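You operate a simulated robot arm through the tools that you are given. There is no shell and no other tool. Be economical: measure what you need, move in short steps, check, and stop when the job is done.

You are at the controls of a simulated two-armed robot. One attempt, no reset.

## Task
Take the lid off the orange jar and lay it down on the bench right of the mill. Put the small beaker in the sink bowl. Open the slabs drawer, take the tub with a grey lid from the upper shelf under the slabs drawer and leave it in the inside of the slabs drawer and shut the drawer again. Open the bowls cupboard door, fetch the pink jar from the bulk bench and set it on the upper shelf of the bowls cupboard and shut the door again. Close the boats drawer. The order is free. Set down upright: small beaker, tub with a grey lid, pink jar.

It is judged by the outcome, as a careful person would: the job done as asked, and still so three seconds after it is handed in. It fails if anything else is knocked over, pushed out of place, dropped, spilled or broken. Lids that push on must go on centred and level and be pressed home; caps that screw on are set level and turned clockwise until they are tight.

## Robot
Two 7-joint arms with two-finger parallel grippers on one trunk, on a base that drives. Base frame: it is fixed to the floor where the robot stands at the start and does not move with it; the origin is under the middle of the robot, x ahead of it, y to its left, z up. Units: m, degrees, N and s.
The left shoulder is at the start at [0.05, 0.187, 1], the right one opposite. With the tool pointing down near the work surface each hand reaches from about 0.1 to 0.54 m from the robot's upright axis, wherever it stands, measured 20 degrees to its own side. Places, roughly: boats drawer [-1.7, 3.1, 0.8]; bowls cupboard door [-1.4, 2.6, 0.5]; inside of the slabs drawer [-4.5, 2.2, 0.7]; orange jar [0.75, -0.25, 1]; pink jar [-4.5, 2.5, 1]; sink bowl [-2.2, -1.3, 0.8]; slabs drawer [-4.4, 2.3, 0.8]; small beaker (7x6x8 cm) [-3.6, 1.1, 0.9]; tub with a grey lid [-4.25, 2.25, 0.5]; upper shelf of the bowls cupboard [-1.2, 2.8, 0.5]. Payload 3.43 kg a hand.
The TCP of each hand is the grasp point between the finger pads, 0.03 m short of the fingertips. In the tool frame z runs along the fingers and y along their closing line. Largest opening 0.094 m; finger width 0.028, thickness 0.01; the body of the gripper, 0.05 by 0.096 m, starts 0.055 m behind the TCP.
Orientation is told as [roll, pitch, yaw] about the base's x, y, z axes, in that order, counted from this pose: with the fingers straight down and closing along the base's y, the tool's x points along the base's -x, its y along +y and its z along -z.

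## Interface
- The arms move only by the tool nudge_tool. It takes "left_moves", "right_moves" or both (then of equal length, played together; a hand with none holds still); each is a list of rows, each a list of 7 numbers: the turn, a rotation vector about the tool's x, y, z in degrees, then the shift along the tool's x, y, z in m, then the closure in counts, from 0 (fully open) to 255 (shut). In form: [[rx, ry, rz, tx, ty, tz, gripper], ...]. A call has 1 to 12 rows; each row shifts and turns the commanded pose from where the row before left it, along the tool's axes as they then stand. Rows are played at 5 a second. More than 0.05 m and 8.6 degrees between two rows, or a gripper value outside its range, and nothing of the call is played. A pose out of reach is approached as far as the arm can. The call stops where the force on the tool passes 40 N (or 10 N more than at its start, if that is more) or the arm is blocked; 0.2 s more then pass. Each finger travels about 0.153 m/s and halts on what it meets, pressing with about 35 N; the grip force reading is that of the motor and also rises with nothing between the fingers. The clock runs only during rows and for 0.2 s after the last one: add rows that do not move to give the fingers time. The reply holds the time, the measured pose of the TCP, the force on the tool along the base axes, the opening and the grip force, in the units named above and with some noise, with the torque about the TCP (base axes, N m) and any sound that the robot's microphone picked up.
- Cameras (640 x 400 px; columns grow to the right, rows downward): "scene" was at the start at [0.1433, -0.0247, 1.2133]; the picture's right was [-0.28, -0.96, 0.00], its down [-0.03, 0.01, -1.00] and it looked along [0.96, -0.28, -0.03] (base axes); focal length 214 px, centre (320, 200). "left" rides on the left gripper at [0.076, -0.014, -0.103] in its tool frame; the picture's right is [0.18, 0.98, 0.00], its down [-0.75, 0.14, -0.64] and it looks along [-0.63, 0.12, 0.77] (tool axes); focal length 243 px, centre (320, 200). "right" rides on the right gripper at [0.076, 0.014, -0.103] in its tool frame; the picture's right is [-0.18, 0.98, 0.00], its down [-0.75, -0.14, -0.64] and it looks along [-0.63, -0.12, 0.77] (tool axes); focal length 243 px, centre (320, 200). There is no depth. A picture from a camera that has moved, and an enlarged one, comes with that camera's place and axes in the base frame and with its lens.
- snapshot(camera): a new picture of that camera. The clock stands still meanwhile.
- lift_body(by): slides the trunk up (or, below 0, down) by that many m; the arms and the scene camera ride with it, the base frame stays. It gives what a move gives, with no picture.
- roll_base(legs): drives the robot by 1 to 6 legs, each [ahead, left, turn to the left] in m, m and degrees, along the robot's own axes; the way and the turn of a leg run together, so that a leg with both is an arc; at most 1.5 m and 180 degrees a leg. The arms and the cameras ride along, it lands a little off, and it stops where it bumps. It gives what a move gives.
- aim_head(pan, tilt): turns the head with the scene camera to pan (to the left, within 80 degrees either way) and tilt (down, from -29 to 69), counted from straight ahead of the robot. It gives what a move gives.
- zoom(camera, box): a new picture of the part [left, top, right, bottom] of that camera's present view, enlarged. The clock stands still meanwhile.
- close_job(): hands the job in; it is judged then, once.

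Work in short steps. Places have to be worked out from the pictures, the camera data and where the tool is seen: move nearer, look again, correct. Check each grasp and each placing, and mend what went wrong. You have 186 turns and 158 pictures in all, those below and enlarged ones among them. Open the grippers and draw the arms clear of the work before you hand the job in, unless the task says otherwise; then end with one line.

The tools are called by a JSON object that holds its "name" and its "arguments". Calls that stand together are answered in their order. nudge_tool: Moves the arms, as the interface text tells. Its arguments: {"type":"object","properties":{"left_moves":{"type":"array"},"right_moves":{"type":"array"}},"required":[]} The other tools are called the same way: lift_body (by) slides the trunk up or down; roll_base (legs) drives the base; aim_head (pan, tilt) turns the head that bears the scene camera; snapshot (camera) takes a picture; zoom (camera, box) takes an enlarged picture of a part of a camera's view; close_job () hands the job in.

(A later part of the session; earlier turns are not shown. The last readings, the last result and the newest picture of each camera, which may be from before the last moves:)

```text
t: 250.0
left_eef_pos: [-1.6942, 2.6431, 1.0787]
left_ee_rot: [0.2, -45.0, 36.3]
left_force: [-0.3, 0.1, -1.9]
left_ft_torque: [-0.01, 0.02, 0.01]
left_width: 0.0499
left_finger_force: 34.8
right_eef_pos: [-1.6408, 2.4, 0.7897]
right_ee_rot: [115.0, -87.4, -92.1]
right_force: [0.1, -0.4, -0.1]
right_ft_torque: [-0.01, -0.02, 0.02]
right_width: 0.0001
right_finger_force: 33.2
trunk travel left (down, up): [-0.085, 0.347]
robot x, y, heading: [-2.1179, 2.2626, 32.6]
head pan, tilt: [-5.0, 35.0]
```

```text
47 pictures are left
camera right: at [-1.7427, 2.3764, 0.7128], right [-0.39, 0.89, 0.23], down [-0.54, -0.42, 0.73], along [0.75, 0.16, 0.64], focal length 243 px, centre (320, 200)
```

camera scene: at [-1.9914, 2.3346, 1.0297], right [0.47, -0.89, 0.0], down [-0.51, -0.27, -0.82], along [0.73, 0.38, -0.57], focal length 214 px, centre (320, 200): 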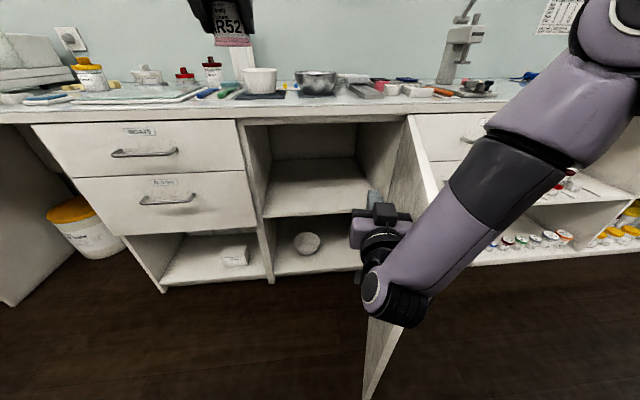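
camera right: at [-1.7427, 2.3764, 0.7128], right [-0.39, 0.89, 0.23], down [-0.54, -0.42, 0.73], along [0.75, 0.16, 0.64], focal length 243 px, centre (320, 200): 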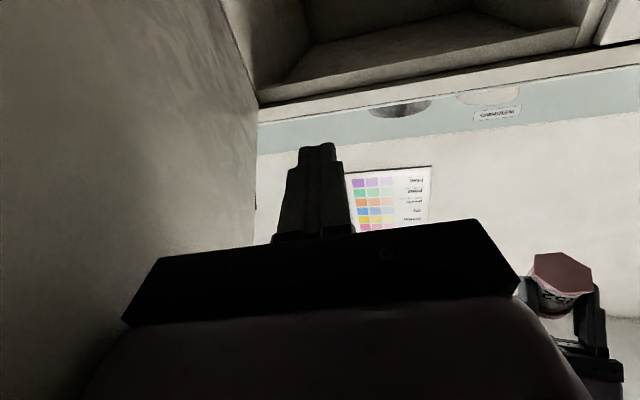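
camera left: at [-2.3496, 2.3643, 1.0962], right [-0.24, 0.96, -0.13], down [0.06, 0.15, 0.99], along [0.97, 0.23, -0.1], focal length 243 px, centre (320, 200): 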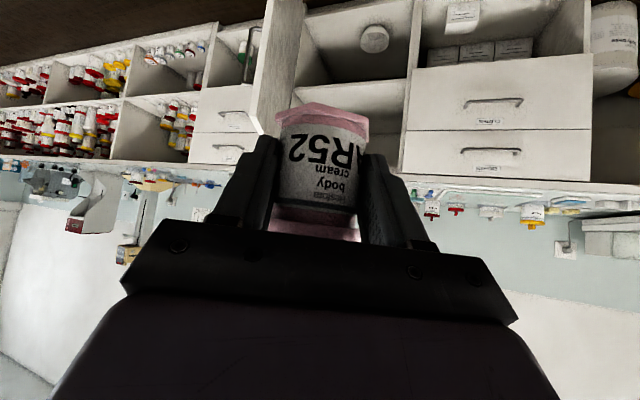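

The base was blocked while pushing; door tip is at ~80°. I test whether the door moves by pushing right with the hand only.

{"name": "nudge_tool", "arguments": {"right_moves": [[0, 0, 0, 0, -0.015, 0, 255], [0, 0, 0, 0, -0.015, 0, 255], [0, 0, 0, 0, -0.015, 0, 255], [0, 0, 0, 0, -0.015, 0, 255], [0, 0, 0, 0, -0.015, 0, 255], [0, 0, 0, 0, 0, 0, 255]]}}

{"name": "snapshot", "arguments": {"camera": "scene"}}

```text
t: 251.4
left_eef_pos: [-1.7013, 2.6404, 1.0825]
left_ee_rot: [-0.1, -45.5, 36.6]
left_force: [1.1, -0.5, -1.3]
left_ft_torque: [-0.01, 0.0, 0.0]
left_width: 0.0501
left_finger_force: 35.2
right_eef_pos: [-1.6374, 2.3445, 0.7993]
right_ee_rot: [110.1, -87.8, -86.9]
right_force: [-0.5, 0.2, -0.1]
right_ft_torque: [-0.03, -0.01, 0.01]
right_width: 0.0
right_finger_force: 33.0
right hand out of reach, approached as far as the arm can: row 4, 5
trunk travel left (down, up): [-0.085, 0.347]
robot x, y, heading: [-2.1157, 2.2625, 32.9]
head pan, tilt: [-5.0, 35.0]
```

```text
46 pictures are left
camera scene: at [-1.9977, 2.3326, 1.0303], right [0.47, -0.88, 0.0], down [-0.5, -0.27, -0.82], along [0.73, 0.38, -0.57], focal length 214 px, centre (320, 200)
```

scene: 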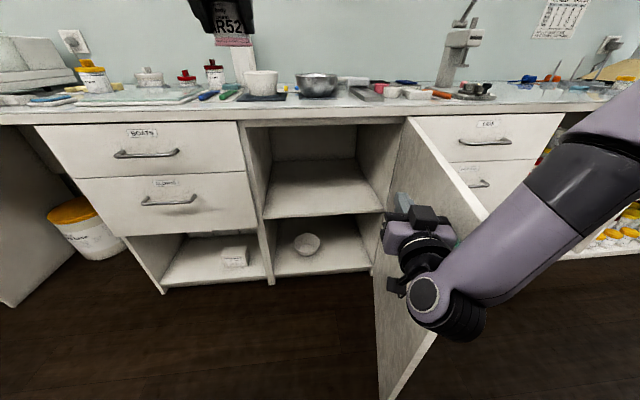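

The door moves. I continue with the base sliding right.

{"name": "roll_base", "arguments": {"legs": [[0, -0.06, 0], [0, -0.06, 0]]}}

{"name": "snapshot", "arguments": {"camera": "scene"}}

```text
t: 252.2
left_eef_pos: [-1.6905, 2.6305, 1.08]
left_ee_rot: [0.0, -45.2, 36.3]
left_force: [0.4, -0.5, -1.1]
left_ft_torque: [-0.02, -0.01, 0.0]
left_width: 0.0501
left_finger_force: 35.0
right_eef_pos: [-1.6368, 2.3354, 0.7977]
right_ee_rot: [90.1, -87.9, -65.9]
right_force: [0.1, 0.6, -0.3]
right_ft_torque: [0.03, -0.02, -0.02]
right_width: 0.0
right_finger_force: 33.2
trunk travel left (down, up): [-0.085, 0.347]
robot x, y, heading: [-2.1102, 2.2495, 32.6]
head pan, tilt: [-5.0, 35.0]
stopped in leg 1: the robot was blocked; the commanded pose is now the measured one
```

```text
45 pictures are left
camera scene: at [-1.989, 2.3221, 1.0305], right [0.46, -0.89, 0.0], down [-0.5, -0.27, -0.82], along [0.73, 0.38, -0.57], focal length 214 px, centre (320, 200)
```

scene: 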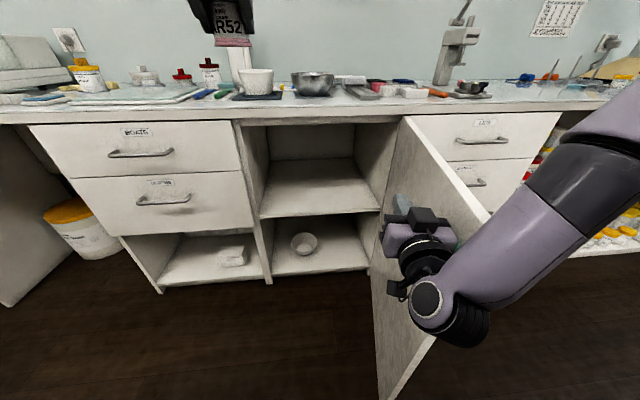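

Door is now ~87°, enough. I free the right hand: move left, up over the bench level, and turn it back to pointing down.

{"name": "nudge_tool", "arguments": {"right_moves": [[0, 0, 0, 0, 0.03, 0, 255], [0, 0, 0, 0, 0.03, 0, 255], [0, 0, 0, -0.04, 0.01, -0.01, 255], [0, 0, 0, -0.04, 0, -0.02, 255], [0, 0, 0, -0.04, 0, -0.02, 255], [0, 0, 0, -0.04, 0, -0.02, 255], [0, 0, 0, -0.04, 0, -0.01, 255], [0, 0, 0, -0.04, 0, 0, 255], [0, 0, 0, -0.04, 0, 0, 255], [0, 0, 0, 0, 0, 0, 255]]}}

{"name": "nudge_tool", "arguments": {"right_moves": [[0, 8.2, 0, 0, 0, 0, 0], [0, 8.2, 0, 0, 0, 0, 0], [0, 8.2, 0, 0, 0, 0, 0], [0, 8.2, 0, 0, 0, 0, 0], [0, 8.2, 0, 0, 0, 0, 0], [0, 8.2, 0, 0, 0, 0, 0], [0, 8.2, 0, 0, 0, 0, 0], [0, 8.2, 0, 0, 0, 0, 0], [0, 8.2, 0, 0, 0, 0, 0], [0, 8.2, 0, 0, 0, 0, 0], [0, 6, 0, 0, 0, 0, 0], [0, 0, 0, 0, 0, 0, 0]]}}

{"name": "snapshot", "arguments": {"camera": "scene"}}

```text
t: 254.4
left_eef_pos: [-1.6869, 2.6325, 1.0781]
left_ee_rot: [0.2, -45.0, 36.3]
left_force: [0.6, 0.8, -0.9]
left_ft_torque: [-0.02, 0.0, 0.01]
left_width: 0.0501
left_finger_force: 35.3
right_eef_pos: [-1.728, 2.3579, 1.0735]
right_ee_rot: [68.1, -88.3, -44.4]
right_force: [-0.1, 0.6, -0.1]
right_ft_torque: [0.01, -0.03, 0.02]
right_width: 0.0002
right_finger_force: 33.3
trunk travel left (down, up): [-0.085, 0.347]
robot x, y, heading: [-2.1075, 2.2508, 32.9]
head pan, tilt: [-5.0, 35.0]
```

```text
t: 257.0
left_eef_pos: [-1.6875, 2.6318, 1.077]
left_ee_rot: [0.2, -44.9, 36.3]
left_force: [-0.2, 0.2, -0.8]
left_ft_torque: [-0.01, 0.01, 0.0]
left_width: 0.0502
left_finger_force: 35.3
right_eef_pos: [-1.7275, 2.3577, 1.076]
right_ee_rot: [2.0, -1.6, 23.8]
right_force: [-0.6, -0.8, 0.3]
right_ft_torque: [0.0, -0.01, -0.02]
right_width: 0.0941
right_finger_force: 0.2
trunk travel left (down, up): [-0.085, 0.347]
robot x, y, heading: [-2.1081, 2.2513, 32.6]
head pan, tilt: [-5.0, 35.0]
```

```text
44 pictures are left
camera scene: at [-1.9848, 2.323, 1.0296], right [0.47, -0.89, 0.0], down [-0.51, -0.27, -0.82], along [0.73, 0.38, -0.57], focal length 214 px, centre (320, 200)
```

scene: 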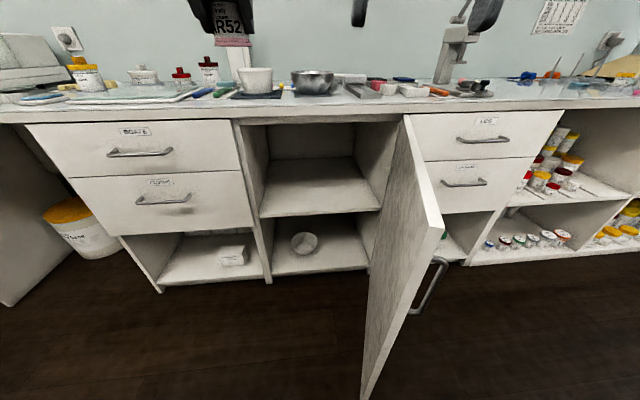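

I lower the trunk and the left hand (jar) to shelf-entry height z≈0.56, then shift left and turn 25° right so I approach the cupboard from the left, clear of the door.

{"name": "lift_body", "arguments": {"by": -0.08}}

{"name": "nudge_tool", "arguments": {"left_moves": [[0, 0, 0, 0.031, 0, 0.031, 255], [0, 0, 0, 0.031, 0, 0.031, 255], [0, 0, 0, 0.031, 0, 0.031, 255], [0, 0, 0, 0.031, 0, 0.031, 255], [0, 0, 0, 0.031, 0, 0.031, 255], [0, 0, 0, 0.031, 0, 0.031, 255], [0, 0, 0, 0.031, 0, 0.031, 255], [0, 0, 0, 0.031, 0, 0.031, 255], [0, 0, 0, 0.031, 0, 0.031, 255], [0, 0, 0, 0.025, 0, 0.025, 255], [0, 0, 0, 0, 0, 0, 255]]}}

{"name": "roll_base", "arguments": {"legs": [[0.1, 0.28, 0], [0, 0, -25]]}}

{"name": "snapshot", "arguments": {"camera": "scene"}}

{"name": "snapshot", "arguments": {"camera": "left"}}

```text
t: 258.2
left_eef_pos: [-1.6873, 2.6312, 0.999]
left_ee_rot: [0.2, -44.9, 36.4]
left_force: [-0.4, -0.1, -0.5]
left_ft_torque: [-0.02, 0.03, -0.02]
left_width: 0.0502
left_finger_force: 34.7
right_eef_pos: [-1.7279, 2.3578, 0.9958]
right_ee_rot: [1.9, -1.5, 23.9]
right_force: [0.0, 0.5, 0.3]
right_ft_torque: [0.01, -0.01, 0.02]
right_width: 0.0942
right_finger_force: 0.0
trunk travel left (down, up): [-0.005, 0.427]
robot x, y, heading: [-2.1088, 2.25, 32.4]
head pan, tilt: [-5.0, 35.0]
```

```text
t: 260.6
left_eef_pos: [-1.687, 2.6308, 0.567]
left_ee_rot: [0.1, -45.1, 36.3]
left_force: [0.6, -0.1, -1.3]
left_ft_torque: [0.02, 0.0, 0.01]
left_width: 0.0502
left_finger_force: 34.6
right_eef_pos: [-1.7264, 2.358, 0.9956]
right_ee_rot: [1.9, -1.5, 23.9]
right_force: [-0.2, 0.5, -0.3]
right_ft_torque: [0.02, 0.02, 0.01]
right_width: 0.0941
right_finger_force: 0.0
trunk travel left (down, up): [-0.005, 0.427]
robot x, y, heading: [-2.1083, 2.2523, 32.6]
head pan, tilt: [-5.0, 35.0]
```

```text
t: 264.9
left_eef_pos: [-1.633, 2.7087, 0.5683]
left_ee_rot: [0.3, -44.9, 11.5]
left_force: [-0.2, -0.3, -0.9]
left_ft_torque: [-0.04, 0.0, -0.01]
left_width: 0.0501
left_finger_force: 35.3
right_eef_pos: [-1.7857, 2.4768, 0.996]
right_ee_rot: [2.0, -1.7, -0.8]
right_force: [-0.1, 0.1, -0.1]
right_ft_torque: [-0.01, -0.05, -0.02]
right_width: 0.094
right_finger_force: 0.1
trunk travel left (down, up): [-0.005, 0.427]
robot x, y, heading: [-2.1764, 2.5395, 8.2]
head pan, tilt: [-5.0, 35.0]
```

```text
43 pictures are left
camera scene: at [-2.0338, 2.5513, 0.9496], right [0.05, -1.0, 0.0], down [-0.57, -0.03, -0.82], along [0.82, 0.04, -0.57], focal length 214 px, centre (320, 200)
```

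scene: 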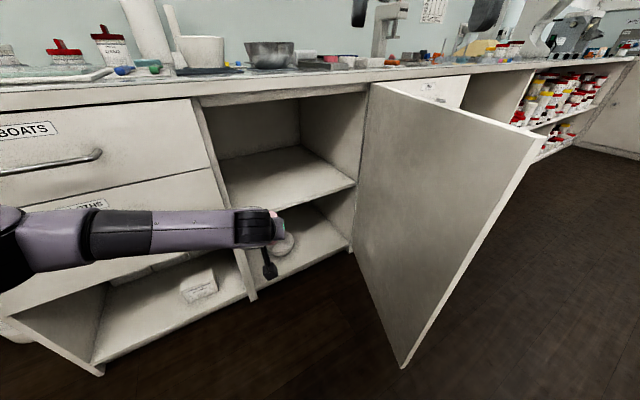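

```text
42 pictures are left
camera left: at [-1.7548, 2.6684, 0.5857], right [-0.33, 0.94, -0.13], down [0.05, 0.15, 0.99], along [0.94, 0.32, -0.1], focal length 243 px, centre (320, 200)
```

left: 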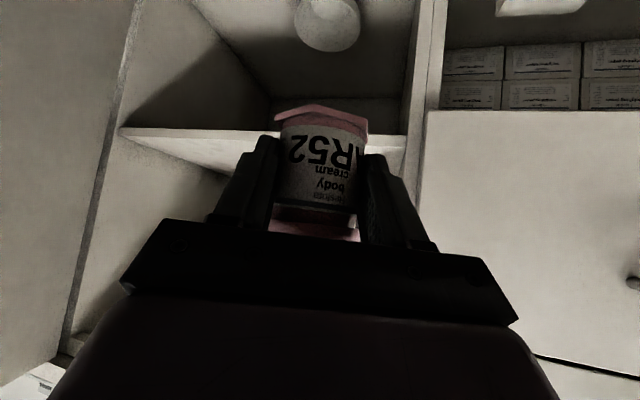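

Jar is in front of the cupboard. I raise 4 cm for shelf clearance and drive 0.15 m in, watching the left elbow.

{"name": "nudge_tool", "arguments": {"left_moves": [[0, 0, 0, -0.028, 0, -0.028, 255], [0, 0, 0, 0, 0, 0, 255]]}}

{"name": "roll_base", "arguments": {"legs": [[0.16, 0, 0]]}}

{"name": "aim_head", "arguments": {"pan": 15, "tilt": 40}}

{"name": "snapshot", "arguments": {"camera": "scene"}}

{"name": "snapshot", "arguments": {"camera": "left"}}

```text
t: 265.5
left_eef_pos: [-1.6344, 2.7074, 0.6069]
left_ee_rot: [0.3, -45.0, 11.5]
left_force: [0.6, -0.6, -1.0]
left_ft_torque: [0.01, 0.04, -0.01]
left_width: 0.0501
left_finger_force: 34.7
right_eef_pos: [-1.7851, 2.4766, 0.996]
right_ee_rot: [2.0, -1.6, -0.8]
right_force: [0.3, 0.3, 0.5]
right_ft_torque: [-0.02, 0.01, 0.01]
right_width: 0.094
right_finger_force: 0.0
trunk travel left (down, up): [-0.005, 0.427]
robot x, y, heading: [-2.1784, 2.537, 8.0]
head pan, tilt: [-5.0, 35.0]
```

```text
t: 266.9
left_eef_pos: [-1.4775, 2.7287, 0.608]
left_ee_rot: [0.2, -44.9, 11.6]
left_force: [0.7, 0.1, -1.4]
left_ft_torque: [0.02, 0.03, -0.01]
left_width: 0.0503
left_finger_force: 34.4
right_eef_pos: [-1.6281, 2.4979, 0.9956]
right_ee_rot: [2.1, -1.6, -0.8]
right_force: [0.5, -0.2, -0.7]
right_ft_torque: [-0.01, -0.02, 0.0]
right_width: 0.0939
right_finger_force: 0.1
trunk travel left (down, up): [-0.005, 0.427]
robot x, y, heading: [-2.0201, 2.5594, 8.2]
head pan, tilt: [-5.0, 35.0]
```

```text
t: 267.7
left_eef_pos: [-1.4776, 2.7285, 0.6075]
left_ee_rot: [0.2, -44.9, 11.4]
left_force: [0.3, 0.2, -0.8]
left_ft_torque: [0.01, 0.0, 0.0]
left_width: 0.0502
left_finger_force: 35.0
right_eef_pos: [-1.6284, 2.498, 0.9949]
right_ee_rot: [2.1, -1.5, -0.8]
right_force: [-0.5, -0.1, 0.3]
right_ft_torque: [0.0, -0.01, 0.01]
right_width: 0.0937
right_finger_force: 0.1
trunk travel left (down, up): [-0.005, 0.427]
robot x, y, heading: [-2.0221, 2.5585, 8.1]
head pan, tilt: [15.0, 40.0]
```

```text
41 pictures are left
camera scene: at [-1.8865, 2.6018, 0.942], right [0.39, -0.92, 0.0], down [-0.59, -0.25, -0.77], along [0.71, 0.3, -0.64], focal length 214 px, centre (320, 200)
```

scene: 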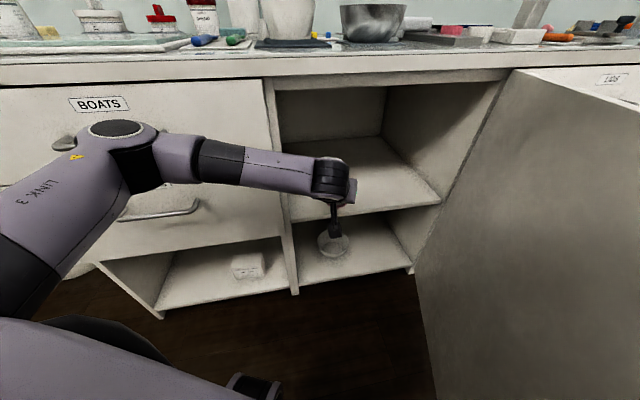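

```text
40 pictures are left
camera left: at [-1.5981, 2.6894, 0.6253], right [-0.33, 0.94, -0.13], down [0.05, 0.15, 0.99], along [0.94, 0.32, -0.1], focal length 243 px, centre (320, 200)
```

left: 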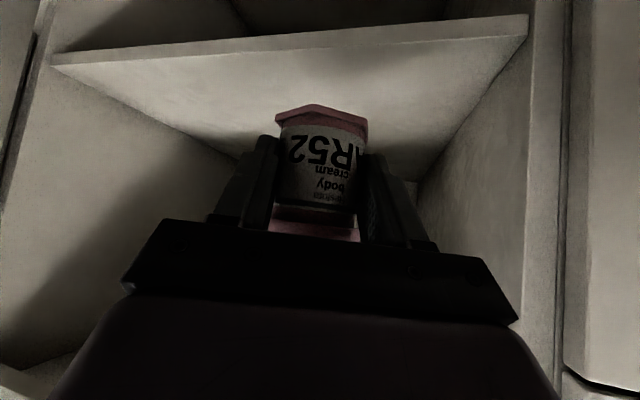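

The left elbow is near the drawer fronts, so I go the remaining way by extending the arm instead of driving.

{"name": "nudge_tool", "arguments": {"left_moves": [[0, 0, 0, -0.022, 0, 0.022, 255], [0, 0, 0, -0.022, 0, 0.022, 255], [0, 0, 0, -0.022, 0, 0.022, 255], [0, 0, 0, -0.022, 0, 0.022, 255], [0, 0, 0, 0, 0, 0, 255]]}}

{"name": "snapshot", "arguments": {"camera": "scene"}}

{"name": "snapshot", "arguments": {"camera": "left"}}

```text
t: 268.9
left_eef_pos: [-1.3554, 2.7555, 0.6073]
left_ee_rot: [0.3, -44.9, 11.5]
left_force: [-0.1, 0.0, -0.1]
left_ft_torque: [-0.01, 0.03, -0.01]
left_width: 0.0501
left_finger_force: 35.1
right_eef_pos: [-1.6275, 2.4984, 0.9965]
right_ee_rot: [1.9, -1.6, -0.8]
right_force: [-0.2, 0.0, -0.5]
right_ft_torque: [0.0, 0.01, -0.02]
right_width: 0.094
right_finger_force: 0.1
trunk travel left (down, up): [-0.005, 0.427]
robot x, y, heading: [-2.0232, 2.5584, 8.0]
head pan, tilt: [15.0, 40.0]
```

```text
39 pictures are left
camera scene: at [-1.8865, 2.6019, 0.942], right [0.39, -0.92, 0.0], down [-0.59, -0.25, -0.77], along [0.71, 0.3, -0.64], focal length 214 px, centre (320, 200)
```

scene: 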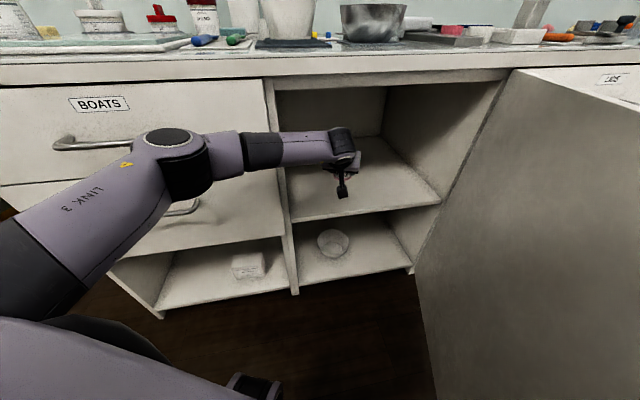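

```text
38 pictures are left
camera left: at [-1.4761, 2.7148, 0.6257], right [-0.33, 0.94, -0.13], down [0.05, 0.15, 0.99], along [0.94, 0.32, -0.1], focal length 243 px, centre (320, 200)
```

left: 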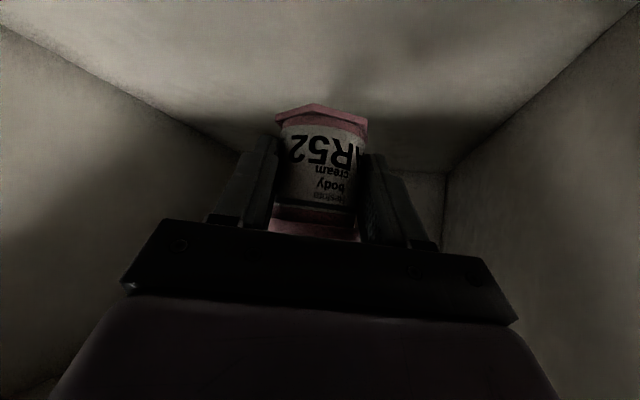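

Jar is well inside over the shelf. I lower toward it stepwise until contact.

{"name": "nudge_tool", "arguments": {"left_moves": [[0, 0, 0, 0.014, 0, 0.014, 255], [0, 0, 0, 0.014, 0, 0.014, 255], [0, 0, 0, 0.005, 0, 0.005, 255], [0, 0, 0, 0.003, 0, 0.003, 255], [0, 0, 0, 0.003, 0, 0.003, 255], [0, 0, 0, 0.003, 0, 0.003, 255], [0, 0, 0, 0.003, 0, 0.003, 255], [0, 0, 0, 0, 0, 0, 255]]}}

```text
t: 270.7
left_eef_pos: [-1.3555, 2.7543, 0.5435]
left_ee_rot: [0.2, -44.9, 11.6]
left_force: [0.8, 0.1, -1.3]
left_ft_torque: [0.03, 0.0, -0.03]
left_width: 0.0499
left_finger_force: 34.8
right_eef_pos: [-1.6282, 2.4977, 0.996]
right_ee_rot: [2.1, -1.6, -0.8]
right_force: [-0.5, -0.6, 0.6]
right_ft_torque: [0.0, -0.02, 0.02]
right_width: 0.0941
right_finger_force: 0.0
trunk travel left (down, up): [-0.005, 0.427]
robot x, y, heading: [-2.0176, 2.5621, 7.9]
head pan, tilt: [15.0, 40.0]
```

No contact yet at 0.5435; continue in 4 mm steps.

{"name": "nudge_tool", "arguments": {"left_moves": [[0, 0, 0, 0.003, 0, 0.003, 255], [0, 0, 0, 0.003, 0, 0.003, 255], [0, 0, 0, 0.003, 0, 0.003, 255], [0, 0, 0, 0.002, 0, 0.002, 255], [0, 0, 0, 0.002, 0, 0.002, 255], [0, 0, 0, 0, 0, 0, 255]]}}

{"name": "snapshot", "arguments": {"camera": "left"}}

```text
t: 272.1
left_eef_pos: [-1.354, 2.7538, 0.5253]
left_ee_rot: [0.2, -44.9, 11.6]
left_force: [-0.1, -0.8, -0.8]
left_ft_torque: [0.02, 0.0, -0.04]
left_width: 0.0499
left_finger_force: 35.3
right_eef_pos: [-1.6285, 2.4989, 0.9969]
right_ee_rot: [2.1, -1.6, -0.8]
right_force: [1.1, 0.4, -0.3]
right_ft_torque: [0.02, -0.02, 0.01]
right_width: 0.0937
right_finger_force: 0.2
trunk travel left (down, up): [-0.005, 0.427]
robot x, y, heading: [-2.021, 2.5614, 8.3]
head pan, tilt: [15.0, 40.0]
```

```text
37 pictures are left
camera left: at [-1.476, 2.7148, 0.543], right [-0.33, 0.94, -0.13], down [0.05, 0.15, 0.99], along [0.94, 0.32, -0.1], focal length 243 px, centre (320, 200)
```

left: 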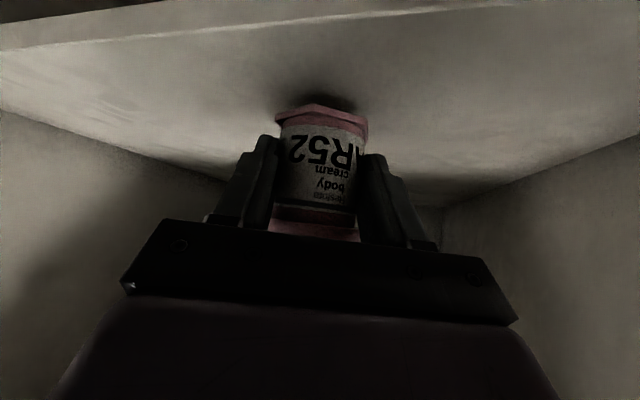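

{"name": "nudge_tool", "arguments": {"left_moves": [[0, 0, 0, 0.003, 0, 0.003, 255], [0, 0, 0, 0.002, 0, 0.002, 255], [0, 0, 0, 0.002, 0, 0.002, 255], [0, 0, 0, 0.002, 0, 0.002, 255], [0, 0, 0, 0.002, 0, 0.002, 255], [0, 0, 0, 0.002, 0, 0.002, 255], [0, 0, 0, 0, 0, 0, 255]]}}

```text
t: 273.7
left_eef_pos: [-1.3544, 2.755, 0.5112]
left_ee_rot: [0.1, -45.5, 11.6]
left_force: [-1.8, 1.5, 21.7]
left_ft_torque: [0.2, -0.94, 0.11]
left_width: 0.0501
left_finger_force: 35.1
right_eef_pos: [-1.6305, 2.4981, 0.9973]
right_ee_rot: [2.1, -1.8, -0.8]
right_force: [0.3, 0.8, -0.3]
right_ft_torque: [0.01, 0.0, 0.02]
right_width: 0.094
right_finger_force: 0.1
trunk travel left (down, up): [-0.005, 0.427]
robot x, y, heading: [-2.0221, 2.558, 7.9]
head pan, tilt: [15.0, 40.0]
```

Contact. Relieve 2 mm, open, and withdraw back along the finger axis.

{"name": "nudge_tool", "arguments": {"left_moves": [[0, 0, 0, -0.0015, 0, -0.0015, 255], [0, 0, 0, 0, 0, 0, 0], [0, 0, 0, 0, 0, 0, 0], [0, 0, 0, 0, 0, 0, 0], [0, 0, 0, 0, 0, -0.02, 0], [0, 0, 0, 0, 0, -0.03, 0], [0, 0, 0, 0, 0, -0.03, 0], [0, 0, 0, 0.02, 0, -0.03, 0], [0, 0, 0, 0, 0, 0, 0]]}}

{"name": "snapshot", "arguments": {"camera": "left"}}

```text
t: 275.7
left_eef_pos: [-1.4464, 2.735, 0.5731]
left_ee_rot: [0.2, -44.9, 11.7]
left_force: [0.0, -0.4, 0.8]
left_ft_torque: [0.0, 0.01, -0.01]
left_width: 0.0941
left_finger_force: 0.0
right_eef_pos: [-1.628, 2.4981, 0.9954]
right_ee_rot: [2.0, -1.6, -0.7]
right_force: [-0.1, -0.3, 0.2]
right_ft_torque: [0.0, 0.0, 0.01]
right_width: 0.094
right_finger_force: 0.0
trunk travel left (down, up): [-0.005, 0.427]
robot x, y, heading: [-2.0211, 2.5587, 7.9]
head pan, tilt: [15.0, 40.0]
```

```text
36 pictures are left
camera left: at [-1.5664, 2.6952, 0.5915], right [-0.33, 0.94, -0.13], down [0.05, 0.15, 0.99], along [0.94, 0.32, -0.1], focal length 243 px, centre (320, 200)
```

left: 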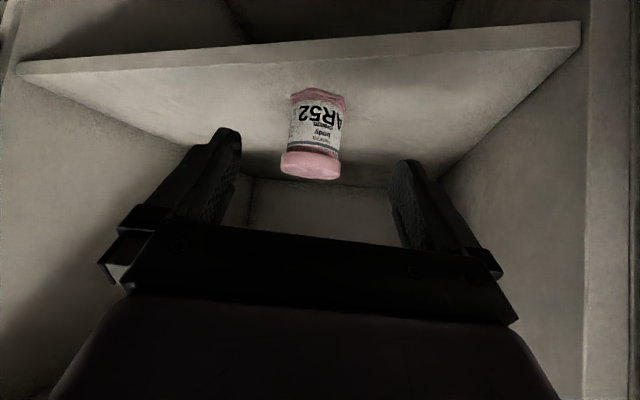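

Jar stands upright on the upper shelf. I back out, turn square and go around to the outer side of the door, while forming a left fist pointing forward.

{"name": "roll_base", "arguments": {"legs": [[-0.4, 0, 0], [0, 0, 25], [-0.25, 0, 0], [0, -0.9, 0]]}}

{"name": "nudge_tool", "arguments": {"left_moves": [[0, -7.5, 0, 0, 0, 0, 255], [0, -7.5, 0, 0, 0, 0, 255], [0, -7.5, 0, 0, 0, 0, 255], [0, -7.5, 0, 0, 0, 0, 255], [0, -7.5, 0, 0, 0, 0, 255], [0, -7.5, 0, 0, 0, 0, 255], [0, 0, 0, -0.04, 0, 0, 255], [0, 0, 0, -0.04, 0, 0, 255], [0, 0, 0, 0, 0, 0, 255]]}}

{"name": "aim_head", "arguments": {"pan": 10, "tilt": 30}}

{"name": "snapshot", "arguments": {"camera": "scene"}}

```text
t: 288.8
left_eef_pos: [-1.6871, 2.012, 0.5725]
left_ee_rot: [0.2, -44.9, 36.4]
left_force: [0.6, -0.5, 0.8]
left_ft_torque: [-0.02, 0.0, 0.0]
left_width: 0.0937
left_finger_force: 0.0
right_eef_pos: [-1.7544, 1.7206, 0.9957]
right_ee_rot: [2.0, -1.7, 24.1]
right_force: [1.0, -0.3, 0.3]
right_ft_torque: [-0.01, 0.02, -0.02]
right_width: 0.0939
right_finger_force: 0.0
trunk travel left (down, up): [-0.005, 0.427]
robot x, y, heading: [-2.1343, 1.6128, 33.0]
head pan, tilt: [15.0, 40.0]
```

```text
t: 290.8
left_eef_pos: [-1.6746, 1.9816, 0.6784]
left_ee_rot: [69.8, -89.9, -33.1]
left_force: [0.5, 0.4, 0.0]
left_ft_torque: [0.01, 0.01, -0.03]
left_width: 0.0003
left_finger_force: 32.5
left hand out of reach, approached as far as the arm can: row 5, 6
right_eef_pos: [-1.7539, 1.721, 0.9971]
right_ee_rot: [2.0, -1.7, 24.1]
right_force: [-0.2, 0.1, -0.3]
right_ft_torque: [-0.02, 0.0, -0.01]
right_width: 0.0942
right_finger_force: 0.1
trunk travel left (down, up): [-0.005, 0.427]
robot x, y, heading: [-2.1357, 1.6119, 33.1]
head pan, tilt: [15.0, 40.0]
```

```text
t: 291.5
left_eef_pos: [-1.6757, 1.9813, 0.6762]
left_ee_rot: [60.7, -89.9, -24.1]
left_force: [-0.3, 1.2, -0.1]
left_ft_torque: [-0.01, 0.0, 0.0]
left_width: 0.0
left_finger_force: 33.4
right_eef_pos: [-1.7537, 1.7203, 0.9957]
right_ee_rot: [2.0, -1.7, 24.1]
right_force: [0.1, -0.5, 0.1]
right_ft_torque: [-0.01, 0.02, -0.03]
right_width: 0.094
right_finger_force: 0.2
trunk travel left (down, up): [-0.005, 0.427]
robot x, y, heading: [-2.1355, 1.608, 32.8]
head pan, tilt: [10.0, 30.0]
```

```text
35 pictures are left
camera scene: at [-2.0223, 1.7051, 0.9573], right [0.68, -0.73, 0.0], down [-0.37, -0.34, -0.87], along [0.63, 0.59, -0.5], focal length 214 px, centre (320, 200)
```

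scene: 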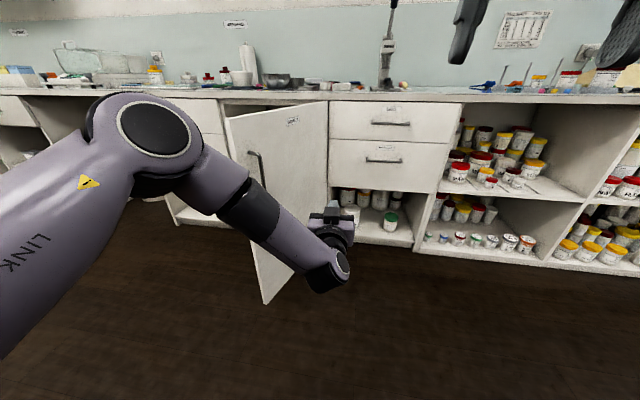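

I'll sweep the door with the right hand (its elbow is on the free side). I raise the left hand above bench height and turn the right hand into a forward fist at z≈0.75.

{"name": "nudge_tool", "arguments": {"left_moves": [[0, 0, 0, -0.04, 0, 0, 255], [0, 0, 0, -0.04, 0, 0, 255], [0, 0, 0, -0.04, 0, 0, 255], [0, 0, 0, -0.04, 0, 0, 255], [0, 0, 0, -0.04, 0, 0, 255], [0, 0, 0, -0.04, 0, 0, 255], [0, 0, 0, -0.04, 0, 0, 255], [0, 0, 0, -0.04, 0, 0, 255], [0, 0, 0, -0.04, 0, 0, 255], [0, 0, 0, 0, 0, 0, 255], [0, 0, 0, 0, 0, 0, 255], [0, 0, 0, 0, 0, 0, 255]], "right_moves": [[0, -8.2, 0, -0.03, 0, 0, 255], [0, -8.2, 0, 0, 0, 0, 255], [0, -8.2, 0, 0, 0, 0, 255], [0, -8.2, 0, 0, 0, 0, 255], [0, -8.2, 0, 0, 0, 0, 255], [0, -8.2, 0, 0, 0, 0, 255], [0, -8.2, 0, 0, 0, 0, 255], [0, -8.2, 0, 0, 0, 0, 255], [0, -8.2, 0, 0, 0, 0, 255], [0, -8.2, 0, 0, 0, 0, 255], [0, -6, 0, 0, 0, 0, 255], [0, 0, 0, 0, 0, 0, 255]]}}

{"name": "nudge_tool", "arguments": {"right_moves": [[0, 0, 0, 0.04, 0, 0, 255], [0, 0, 0, 0.04, 0, 0, 255], [0, 0, 0, 0.04, 0, 0, 255], [0, 0, 0, 0.04, 0, 0, 255], [0, 0, 0, 0.04, 0, 0, 255], [0, 0, 0, 0.04, 0, 0, 255], [0, 0, 0, 0, 0, 0, 255]]}}

{"name": "snapshot", "arguments": {"camera": "scene"}}

```text
t: 294.1
left_eef_pos: [-1.6736, 1.9819, 1.0372]
left_ee_rot: [62.5, -89.7, -25.7]
left_force: [0.1, -0.7, 0.4]
left_ft_torque: [-0.02, -0.04, -0.02]
left_width: 0.0
left_finger_force: 33.1
right_eef_pos: [-1.7132, 1.7276, 1.0026]
right_ee_rot: [76.7, -86.0, -54.4]
right_force: [0.0, 0.3, 0.0]
right_ft_torque: [0.01, 0.0, -0.03]
right_width: 0.0
right_finger_force: 32.7
trunk travel left (down, up): [-0.005, 0.427]
robot x, y, heading: [-2.1336, 1.6102, 33.2]
head pan, tilt: [10.0, 30.0]
```

```text
t: 295.7
left_eef_pos: [-1.6728, 1.9816, 1.0378]
left_ee_rot: [58.3, -89.9, -21.7]
left_force: [0.1, 0.0, 1.0]
left_ft_torque: [0.01, -0.01, 0.02]
left_width: 0.0
left_finger_force: 33.0
right_eef_pos: [-1.7322, 1.7392, 0.7582]
right_ee_rot: [80.9, -88.0, -56.8]
right_force: [0.1, -0.1, -0.1]
right_ft_torque: [0.0, -0.01, -0.01]
right_width: 0.0001
right_finger_force: 33.0
trunk travel left (down, up): [-0.005, 0.427]
robot x, y, heading: [-2.1337, 1.6167, 32.6]
head pan, tilt: [10.0, 30.0]
```

```text
34 pictures are left
camera scene: at [-2.0223, 1.7051, 0.9574], right [0.68, -0.73, 0.0], down [-0.37, -0.34, -0.87], along [0.63, 0.59, -0.5], focal length 214 px, centre (320, 200)
```

scene: 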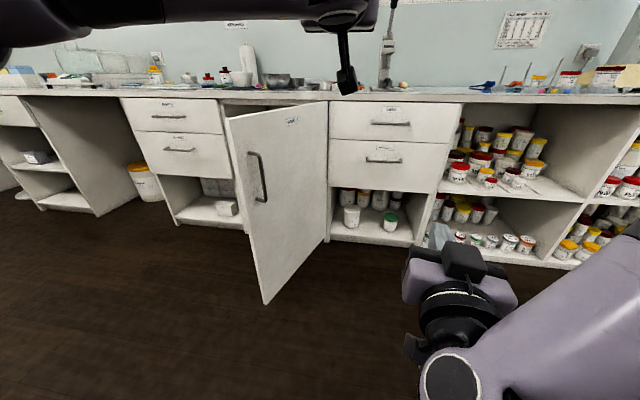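

I drive forward 0.42 m then left 0.5 m to swing the door toward closing.

{"name": "roll_base", "arguments": {"legs": [[0.42, 0, 0], [0, 0.52, 0]]}}

{"name": "snapshot", "arguments": {"camera": "scene"}}

```text
t: 303.0
left_eef_pos: [-1.6038, 2.6449, 1.0382]
left_ee_rot: [61.1, -89.8, -24.5]
left_force: [-0.1, -0.2, -0.6]
left_ft_torque: [-0.01, -0.02, 0.03]
left_width: 0.0003
left_finger_force: 33.2
right_eef_pos: [-1.663, 2.4028, 0.7578]
right_ee_rot: [80.3, -87.9, -55.9]
right_force: [0.4, -1.0, -0.8]
right_ft_torque: [-0.02, -0.01, 0.04]
right_width: 0.0001
right_finger_force: 33.0
trunk travel left (down, up): [-0.005, 0.427]
robot x, y, heading: [-2.0642, 2.2747, 33.1]
head pan, tilt: [10.0, 30.0]
```

```text
33 pictures are left
camera scene: at [-1.9538, 2.368, 0.9574], right [0.68, -0.73, 0.0], down [-0.37, -0.34, -0.87], along [0.63, 0.59, -0.5], focal length 214 px, centre (320, 200)
```

scene: 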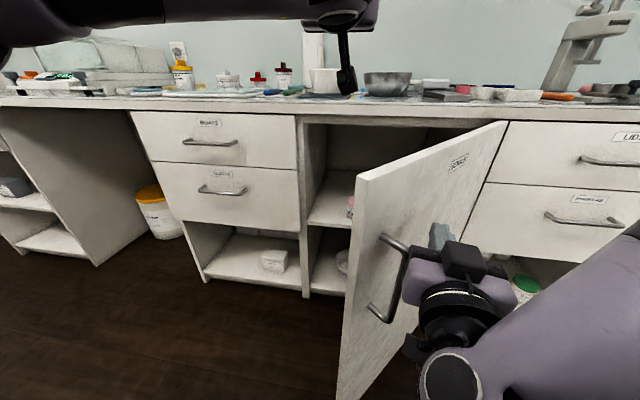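

The door is swinging. I continue diagonally forward-left.

{"name": "roll_base", "arguments": {"legs": [[0.06, 0.12, 0], [0.1, 0.05, 0]]}}

{"name": "snapshot", "arguments": {"camera": "scene"}}

```text
t: 305.5
left_eef_pos: [-1.5638, 2.8726, 1.0367]
left_ee_rot: [68.2, -90.0, -31.7]
left_force: [0.5, 0.6, 0.1]
left_ft_torque: [-0.02, -0.01, 0.0]
left_width: 0.0001
left_finger_force: 33.2
right_eef_pos: [-1.6214, 2.6307, 0.7567]
right_ee_rot: [80.2, -87.9, -56.1]
right_force: [0.8, 0.1, 0.1]
right_ft_torque: [0.03, -0.02, -0.02]
right_width: 0.0
right_finger_force: 32.9
trunk travel left (down, up): [-0.005, 0.427]
robot x, y, heading: [-2.027, 2.5065, 33.0]
head pan, tilt: [10.0, 30.0]
```

```text
32 pictures are left
camera scene: at [-1.9121, 2.5963, 0.9574], right [0.68, -0.73, 0.0], down [-0.37, -0.34, -0.87], along [0.63, 0.59, -0.5], focal length 214 px, centre (320, 200)
```

scene: 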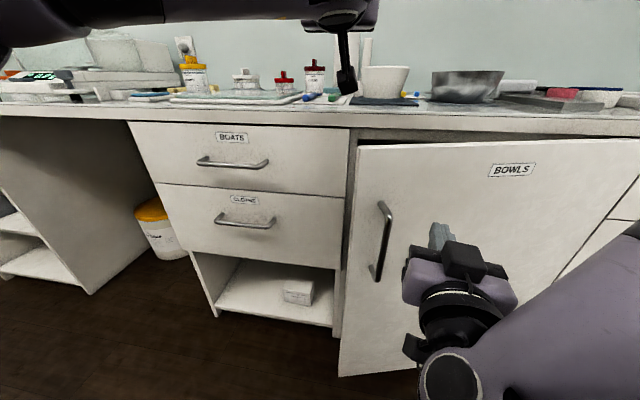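

Nearly closed. I push straight forward.

{"name": "roll_base", "arguments": {"legs": [[0.12, 0, 0], [0.1, 0, 0]]}}

{"name": "snapshot", "arguments": {"camera": "scene"}}

```text
t: 307.4
left_eef_pos: [-1.3995, 2.979, 1.0373]
left_ee_rot: [47.3, -89.8, -10.7]
left_force: [-0.3, -1.0, 0.0]
left_ft_torque: [0.02, 0.02, -0.01]
left_width: 0.0
left_finger_force: 32.8
right_eef_pos: [-1.4645, 2.7325, 0.7582]
right_ee_rot: [77.8, -88.1, -53.0]
right_force: [-5.3, -4.6, 2.6]
right_ft_torque: [0.08, -0.07, 0.01]
right_width: 0.0
right_finger_force: 33.5
trunk travel left (down, up): [-0.005, 0.427]
robot x, y, heading: [-1.8607, 2.6086, 32.9]
head pan, tilt: [10.0, 30.0]
stopped in leg 2: the force on the tool passed its limit at 129 N (the readings are from after the stop); the commanded pose is now the measured one
```

```text
31 pictures are left
camera scene: at [-1.7497, 2.7017, 0.9575], right [0.68, -0.73, 0.0], down [-0.37, -0.34, -0.87], along [0.63, 0.59, -0.5], focal length 214 px, centre (320, 200)
```

scene: 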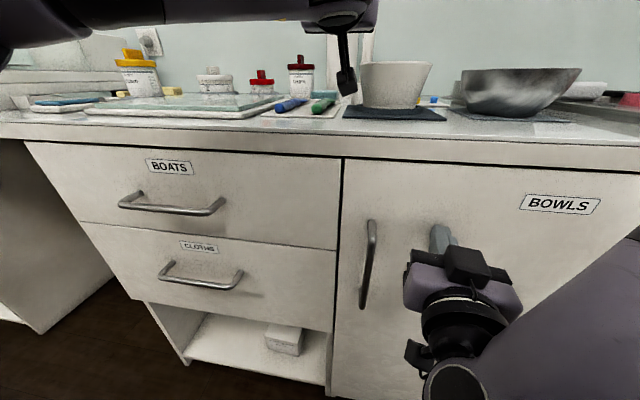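

Door is flush closed, boats drawer too. Next the beaker: I back off, turn around, raise the trunk, and turn both hands to point down.

{"name": "roll_base", "arguments": {"legs": [[-0.65, 0, 0], [0, 0, 180], [0, 0.4, 0]]}}

{"name": "lift_body", "arguments": {"by": 0.25}}

{"name": "nudge_tool", "arguments": {"left_moves": [[0, 8.2, 0, 0, 0, 0, 0], [0, 8.2, 0, 0, 0, 0, 0], [0, 8.2, 0, 0, 0, 0, 0], [0, 8.2, 0, 0, 0, 0, 0], [0, 8.2, 0, 0, 0, 0, 0], [0, 8.2, 0, 0, 0, 0, 0], [0, 8.2, 0, 0, 0, 0, 0], [0, 8.2, 0, 0, 0, 0, 0], [0, 8.2, 0, 0, 0, 0, 0], [0, 8.2, 0, 0, 0, 0, 0], [0, 8, 0, 0, 0, 0, 0], [0, 0, 0, 0, 0, 0, 0]], "right_moves": [[0, 8.2, 0, 0, 0, 0, 0], [0, 8.2, 0, 0, 0, 0, 0], [0, 8.2, 0, 0, 0, 0, 0], [0, 8.2, 0, 0, 0, 0, 0], [0, 8.2, 0, 0, 0, 0, 0], [0, 8.2, 0, 0, 0, 0, 0], [0, 8.2, 0, 0, 0, 0, 0], [0, 8.2, 0, 0, 0, 0, 0], [0, 8.2, 0, 0, 0, 0, 0], [0, 8.2, 0, 0, 0, 0, 0], [0, 6, 0, 0, 0, 0, 0], [0, 0, 0, 0, 0, 0, 0]]}}

{"name": "aim_head", "arguments": {"pan": 0, "tilt": 25}}

{"name": "snapshot", "arguments": {"camera": "scene"}}

```text
t: 322.1
left_eef_pos: [-2.6321, 1.5405, 1.0368]
left_ee_rot: [41.2, -89.8, 177.5]
left_force: [-0.5, 0.0, -0.2]
left_ft_torque: [0.01, -0.02, -0.02]
left_width: 0.0
left_finger_force: 32.7
right_eef_pos: [-2.5783, 1.7873, 0.756]
right_ee_rot: [74.3, -88.1, 132.4]
right_force: [-0.2, -0.1, -0.2]
right_ft_torque: [0.03, -0.02, -0.02]
right_width: 0.0
right_finger_force: 33.4
trunk travel left (down, up): [-0.005, 0.427]
robot x, y, heading: [-2.1841, 1.9259, -145.0]
head pan, tilt: [10.0, 30.0]
```

```text
t: 324.7
left_eef_pos: [-2.6325, 1.5405, 1.2872]
left_ee_rot: [40.0, -89.7, 178.8]
left_force: [0.1, -0.4, 0.8]
left_ft_torque: [0.02, 0.03, 0.02]
left_width: 0.0
left_finger_force: 32.8
right_eef_pos: [-2.5774, 1.7867, 1.0067]
right_ee_rot: [74.3, -88.1, 132.4]
right_force: [0.5, 0.3, -0.6]
right_ft_torque: [-0.01, -0.01, 0.0]
right_width: 0.0
right_finger_force: 32.5
trunk travel left (down, up): [-0.255, 0.177]
robot x, y, heading: [-2.184, 1.9297, -145.1]
head pan, tilt: [10.0, 30.0]
```

```text
t: 327.3
left_eef_pos: [-2.5456, 1.569, 1.2166]
left_ee_rot: [0.7, -10.2, -142.3]
left_force: [0.7, 0.0, -0.2]
left_ft_torque: [-0.01, -0.01, -0.01]
left_width: 0.0938
left_finger_force: 0.0
left hand out of reach, approached as far as the arm can: row 6, 7, 8, 9, 10, 11
right_eef_pos: [-2.5791, 1.7887, 1.0072]
right_ee_rot: [1.9, -1.4, -153.2]
right_force: [-0.8, 0.5, -1.1]
right_ft_torque: [0.0, -0.01, -0.03]
right_width: 0.0939
right_finger_force: 0.1
trunk travel left (down, up): [-0.255, 0.177]
robot x, y, heading: [-2.1812, 1.9292, -145.0]
head pan, tilt: [10.0, 30.0]
```

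```text
t: 328.0
left_eef_pos: [-2.5452, 1.568, 1.2155]
left_ee_rot: [0.8, -10.3, -142.3]
left_force: [0.4, -1.0, 0.0]
left_ft_torque: [-0.01, 0.01, 0.01]
left_width: 0.0942
left_finger_force: 0.1
right_eef_pos: [-2.5768, 1.7885, 1.0071]
right_ee_rot: [1.8, -1.4, -153.3]
right_force: [0.4, -0.6, -0.3]
right_ft_torque: [0.04, -0.01, 0.04]
right_width: 0.094
right_finger_force: 0.0
trunk travel left (down, up): [-0.255, 0.177]
robot x, y, heading: [-2.1852, 1.9271, -145.0]
head pan, tilt: [0.0, 25.0]
```

```text
30 pictures are left
camera scene: at [-2.3094, 1.8412, 1.2153], right [-0.57, 0.82, 0.0], down [0.35, 0.24, -0.91], along [-0.74, -0.52, -0.42], focal length 214 px, centre (320, 200)
```

scene: 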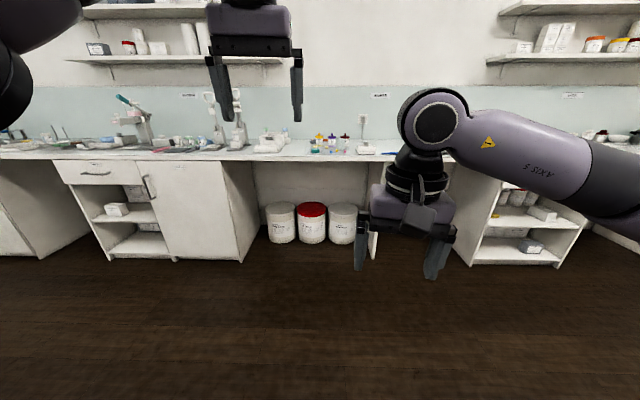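

{"name": "zoom", "arguments": {"camera": "scene", "box": [200, 100, 420, 180]}}

```text
2.91 times, centred on (310, 140) of scene
camera zoom: at [-2.3094, 1.8412, 1.2153], right [-0.57, 0.82, 0.0], down [0.35, 0.24, -0.91], along [-0.74, -0.52, -0.42], focal length 624 px, centre (349, 374)
```

zoom: 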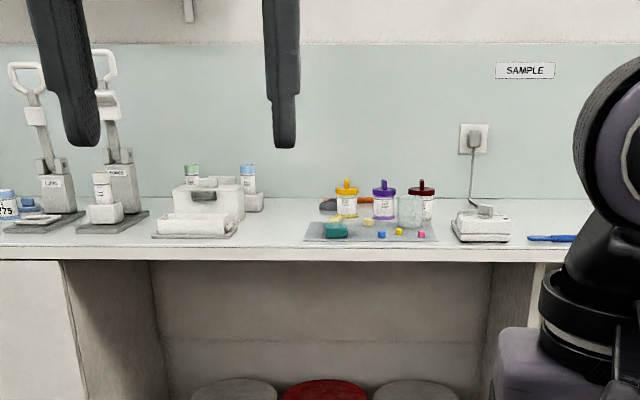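

The clear beaker is at about n'=-2.465, r'=-2.90 on a mat. I square up, raise the right hand, and drive closer.

{"name": "nudge_tool", "arguments": {"right_moves": [[0, 0, 0, 0, 0, -0.045, 0], [0, 0, 0, 0, 0, -0.045, 0], [0, 0, 0, 0, 0, -0.045, 0], [0, 0, 0, 0, 0, 0, 0]]}}

{"name": "roll_base", "arguments": {"legs": [[0, 0, -2], [1.0, 0.02, 0]]}}

{"name": "snapshot", "arguments": {"camera": "scene"}}

{"name": "snapshot", "arguments": {"camera": "right"}}

```text
t: 329.0
left_eef_pos: [-2.5462, 1.5672, 1.2158]
left_ee_rot: [0.8, -10.3, -142.3]
left_force: [-0.5, -0.6, 0.0]
left_ft_torque: [0.0, -0.01, 0.0]
left_width: 0.0939
left_finger_force: 0.1
right_eef_pos: [-2.5779, 1.7936, 1.1421]
right_ee_rot: [1.8, -1.5, -153.3]
right_force: [-0.5, 0.4, -0.2]
right_ft_torque: [-0.02, -0.01, 0.0]
right_width: 0.094
right_finger_force: 0.0
trunk travel left (down, up): [-0.255, 0.177]
robot x, y, heading: [-2.1827, 1.9258, -145.2]
head pan, tilt: [0.0, 25.0]
```

```text
t: 334.5
left_eef_pos: [-3.382, 1.0182, 1.215]
left_ee_rot: [0.8, -10.2, -144.2]
left_force: [0.5, -0.2, 0.1]
left_ft_torque: [0.0, -0.01, 0.0]
left_width: 0.0941
left_finger_force: 0.1
right_eef_pos: [-3.4058, 1.2455, 1.1405]
right_ee_rot: [1.9, -1.6, -155.0]
right_force: [-0.7, 0.6, -0.6]
right_ft_torque: [0.02, 0.0, 0.0]
right_width: 0.094
right_finger_force: 0.0
trunk travel left (down, up): [-0.255, 0.177]
robot x, y, heading: [-3.0105, 1.3655, -146.8]
head pan, tilt: [0.0, 25.0]
```

```text
28 pictures are left
camera scene: at [-3.1368, 1.2841, 1.2153], right [-0.55, 0.84, 0.0], down [0.35, 0.23, -0.91], along [-0.76, -0.5, -0.42], focal length 214 px, centre (320, 200)
```

scene: 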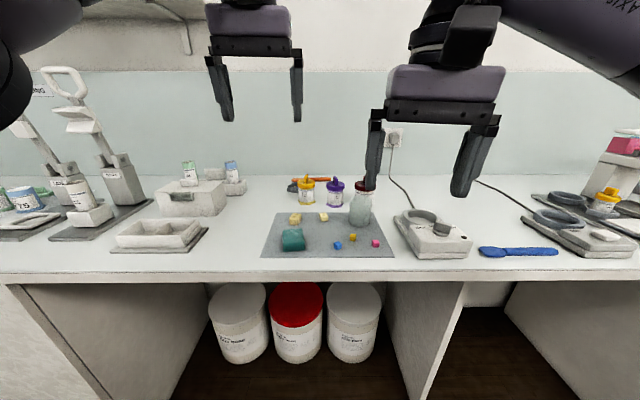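

```text
27 pictures are left
camera right: at [-3.3311, 1.2699, 1.2425], right [0.25, -0.97, 0.04], down [-0.74, -0.16, 0.66], along [-0.63, -0.19, -0.75], focal length 243 px, centre (320, 200)
```

right: 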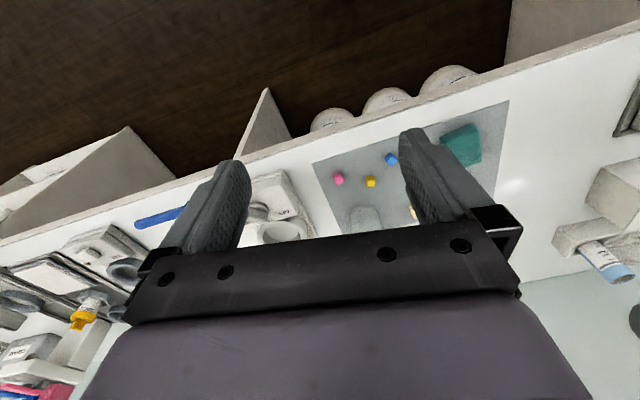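

Beaker estimated at n'≈-2.435, r'≈-2.893. I drive 0.15 m ahead, align the hand yaw and move it above the beaker.

{"name": "roll_base", "arguments": {"legs": [[0.15, 0, 0]]}}

{"name": "nudge_tool", "arguments": {"right_moves": [[0, 0, -8, 0, 0, 0, 0], [0, 0, 0, -0.035, 0, 0, 0], [0, 0, 0, -0.035, 0, 0, 0], [0, 0, 0, -0.02, 0, 0.03, 0], [0, 0, 0, 0, 0, 0, 0]]}}

{"name": "snapshot", "arguments": {"camera": "right"}}

{"name": "snapshot", "arguments": {"camera": "scene"}}

```text
t: 335.9
left_eef_pos: [-3.5062, 0.9371, 1.2148]
left_ee_rot: [0.9, -10.2, -144.2]
left_force: [-0.6, -0.1, 0.2]
left_ft_torque: [-0.02, -0.02, -0.03]
left_width: 0.0941
left_finger_force: 0.2
right_eef_pos: [-3.5293, 1.1633, 1.1416]
right_ee_rot: [1.7, -1.5, -155.1]
right_force: [-0.1, -0.3, -0.7]
right_ft_torque: [0.0, 0.0, 0.02]
right_width: 0.094
right_finger_force: 0.0
trunk travel left (down, up): [-0.255, 0.177]
robot x, y, heading: [-3.1273, 1.2866, -146.7]
head pan, tilt: [0.0, 25.0]
```

```text
t: 337.1
left_eef_pos: [-3.5054, 0.9382, 1.2159]
left_ee_rot: [0.9, -10.2, -144.1]
left_force: [0.3, 0.4, 0.5]
left_ft_torque: [0.01, -0.02, -0.01]
left_width: 0.0941
left_finger_force: 0.0
right_eef_pos: [-3.6064, 1.1153, 1.114]
right_ee_rot: [1.7, -1.8, -147.1]
right_force: [0.3, -1.3, -0.2]
right_ft_torque: [-0.01, 0.02, -0.01]
right_width: 0.094
right_finger_force: 0.1
trunk travel left (down, up): [-0.255, 0.177]
robot x, y, heading: [-3.1337, 1.2842, -147.0]
head pan, tilt: [0.0, 25.0]
```

```text
26 pictures are left
camera right: at [-3.5341, 1.1493, 1.2143], right [0.38, -0.92, 0.03], down [-0.7, -0.26, 0.66], along [-0.6, -0.27, -0.75], focal length 243 px, centre (320, 200)
```

right: 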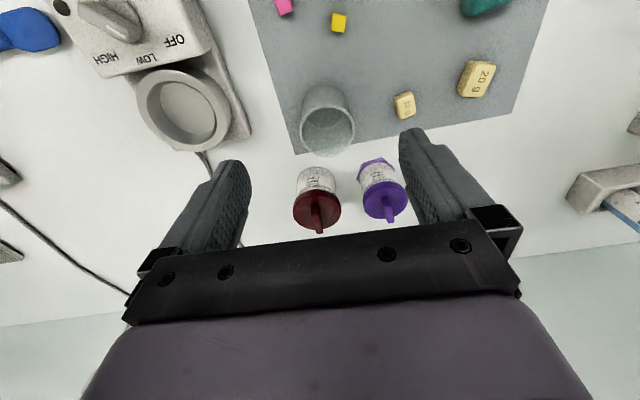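

```text
25 pictures are left
camera scene: at [-3.2608, 1.2032, 1.2154], right [-0.55, 0.84, 0.0], down [0.35, 0.23, -0.91], along [-0.76, -0.5, -0.42], focal length 214 px, centre (320, 200)
```

scene: 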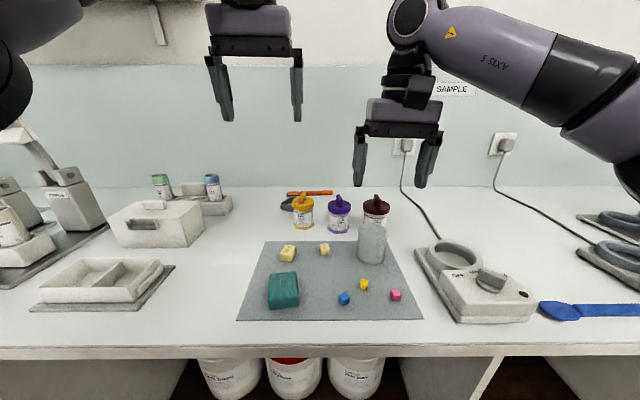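

Beaker centre ≈ (-3.626, 1.095). I move 2.3 cm forward and descend to z≈0.99 first for a check.

{"name": "nudge_tool", "arguments": {"right_moves": [[0, 0, 0, -0.023, 0.002, 0, 0], [0, 0, 0, 0, 0, 0.04, 0], [0, 0, 0, 0, 0, 0.04, 0], [0, 0, 0, 0, 0, 0.02, 0], [0, 0, 0, 0, 0, 0, 0]]}}

{"name": "snapshot", "arguments": {"camera": "right"}}

```text
t: 338.3
left_eef_pos: [-3.5049, 0.9373, 1.2167]
left_ee_rot: [0.7, -10.4, -144.1]
left_force: [0.4, -0.7, -0.2]
left_ft_torque: [0.0, 0.0, -0.04]
left_width: 0.0938
left_finger_force: 0.1
right_eef_pos: [-3.6259, 1.0964, 1.0153]
right_ee_rot: [1.6, -1.8, -147.2]
right_force: [0.0, -0.2, 0.2]
right_ft_torque: [-0.01, 0.01, -0.03]
right_width: 0.094
right_finger_force: 0.0
trunk travel left (down, up): [-0.255, 0.177]
robot x, y, heading: [-3.1342, 1.2863, -146.9]
head pan, tilt: [0.0, 25.0]
```

```text
24 pictures are left
camera right: at [-3.5541, 1.1311, 1.1158], right [0.38, -0.92, 0.03], down [-0.7, -0.26, 0.66], along [-0.6, -0.27, -0.75], focal length 243 px, centre (320, 200)
```

right: 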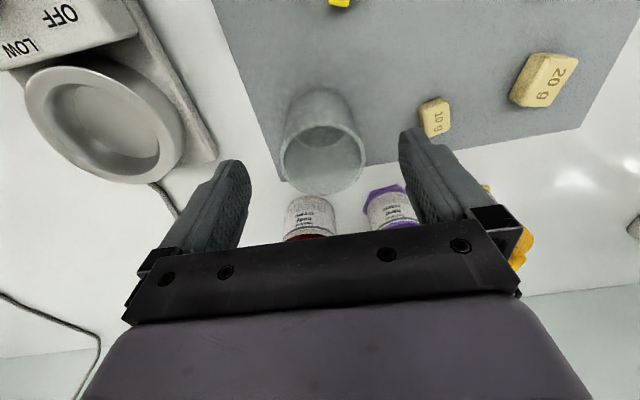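

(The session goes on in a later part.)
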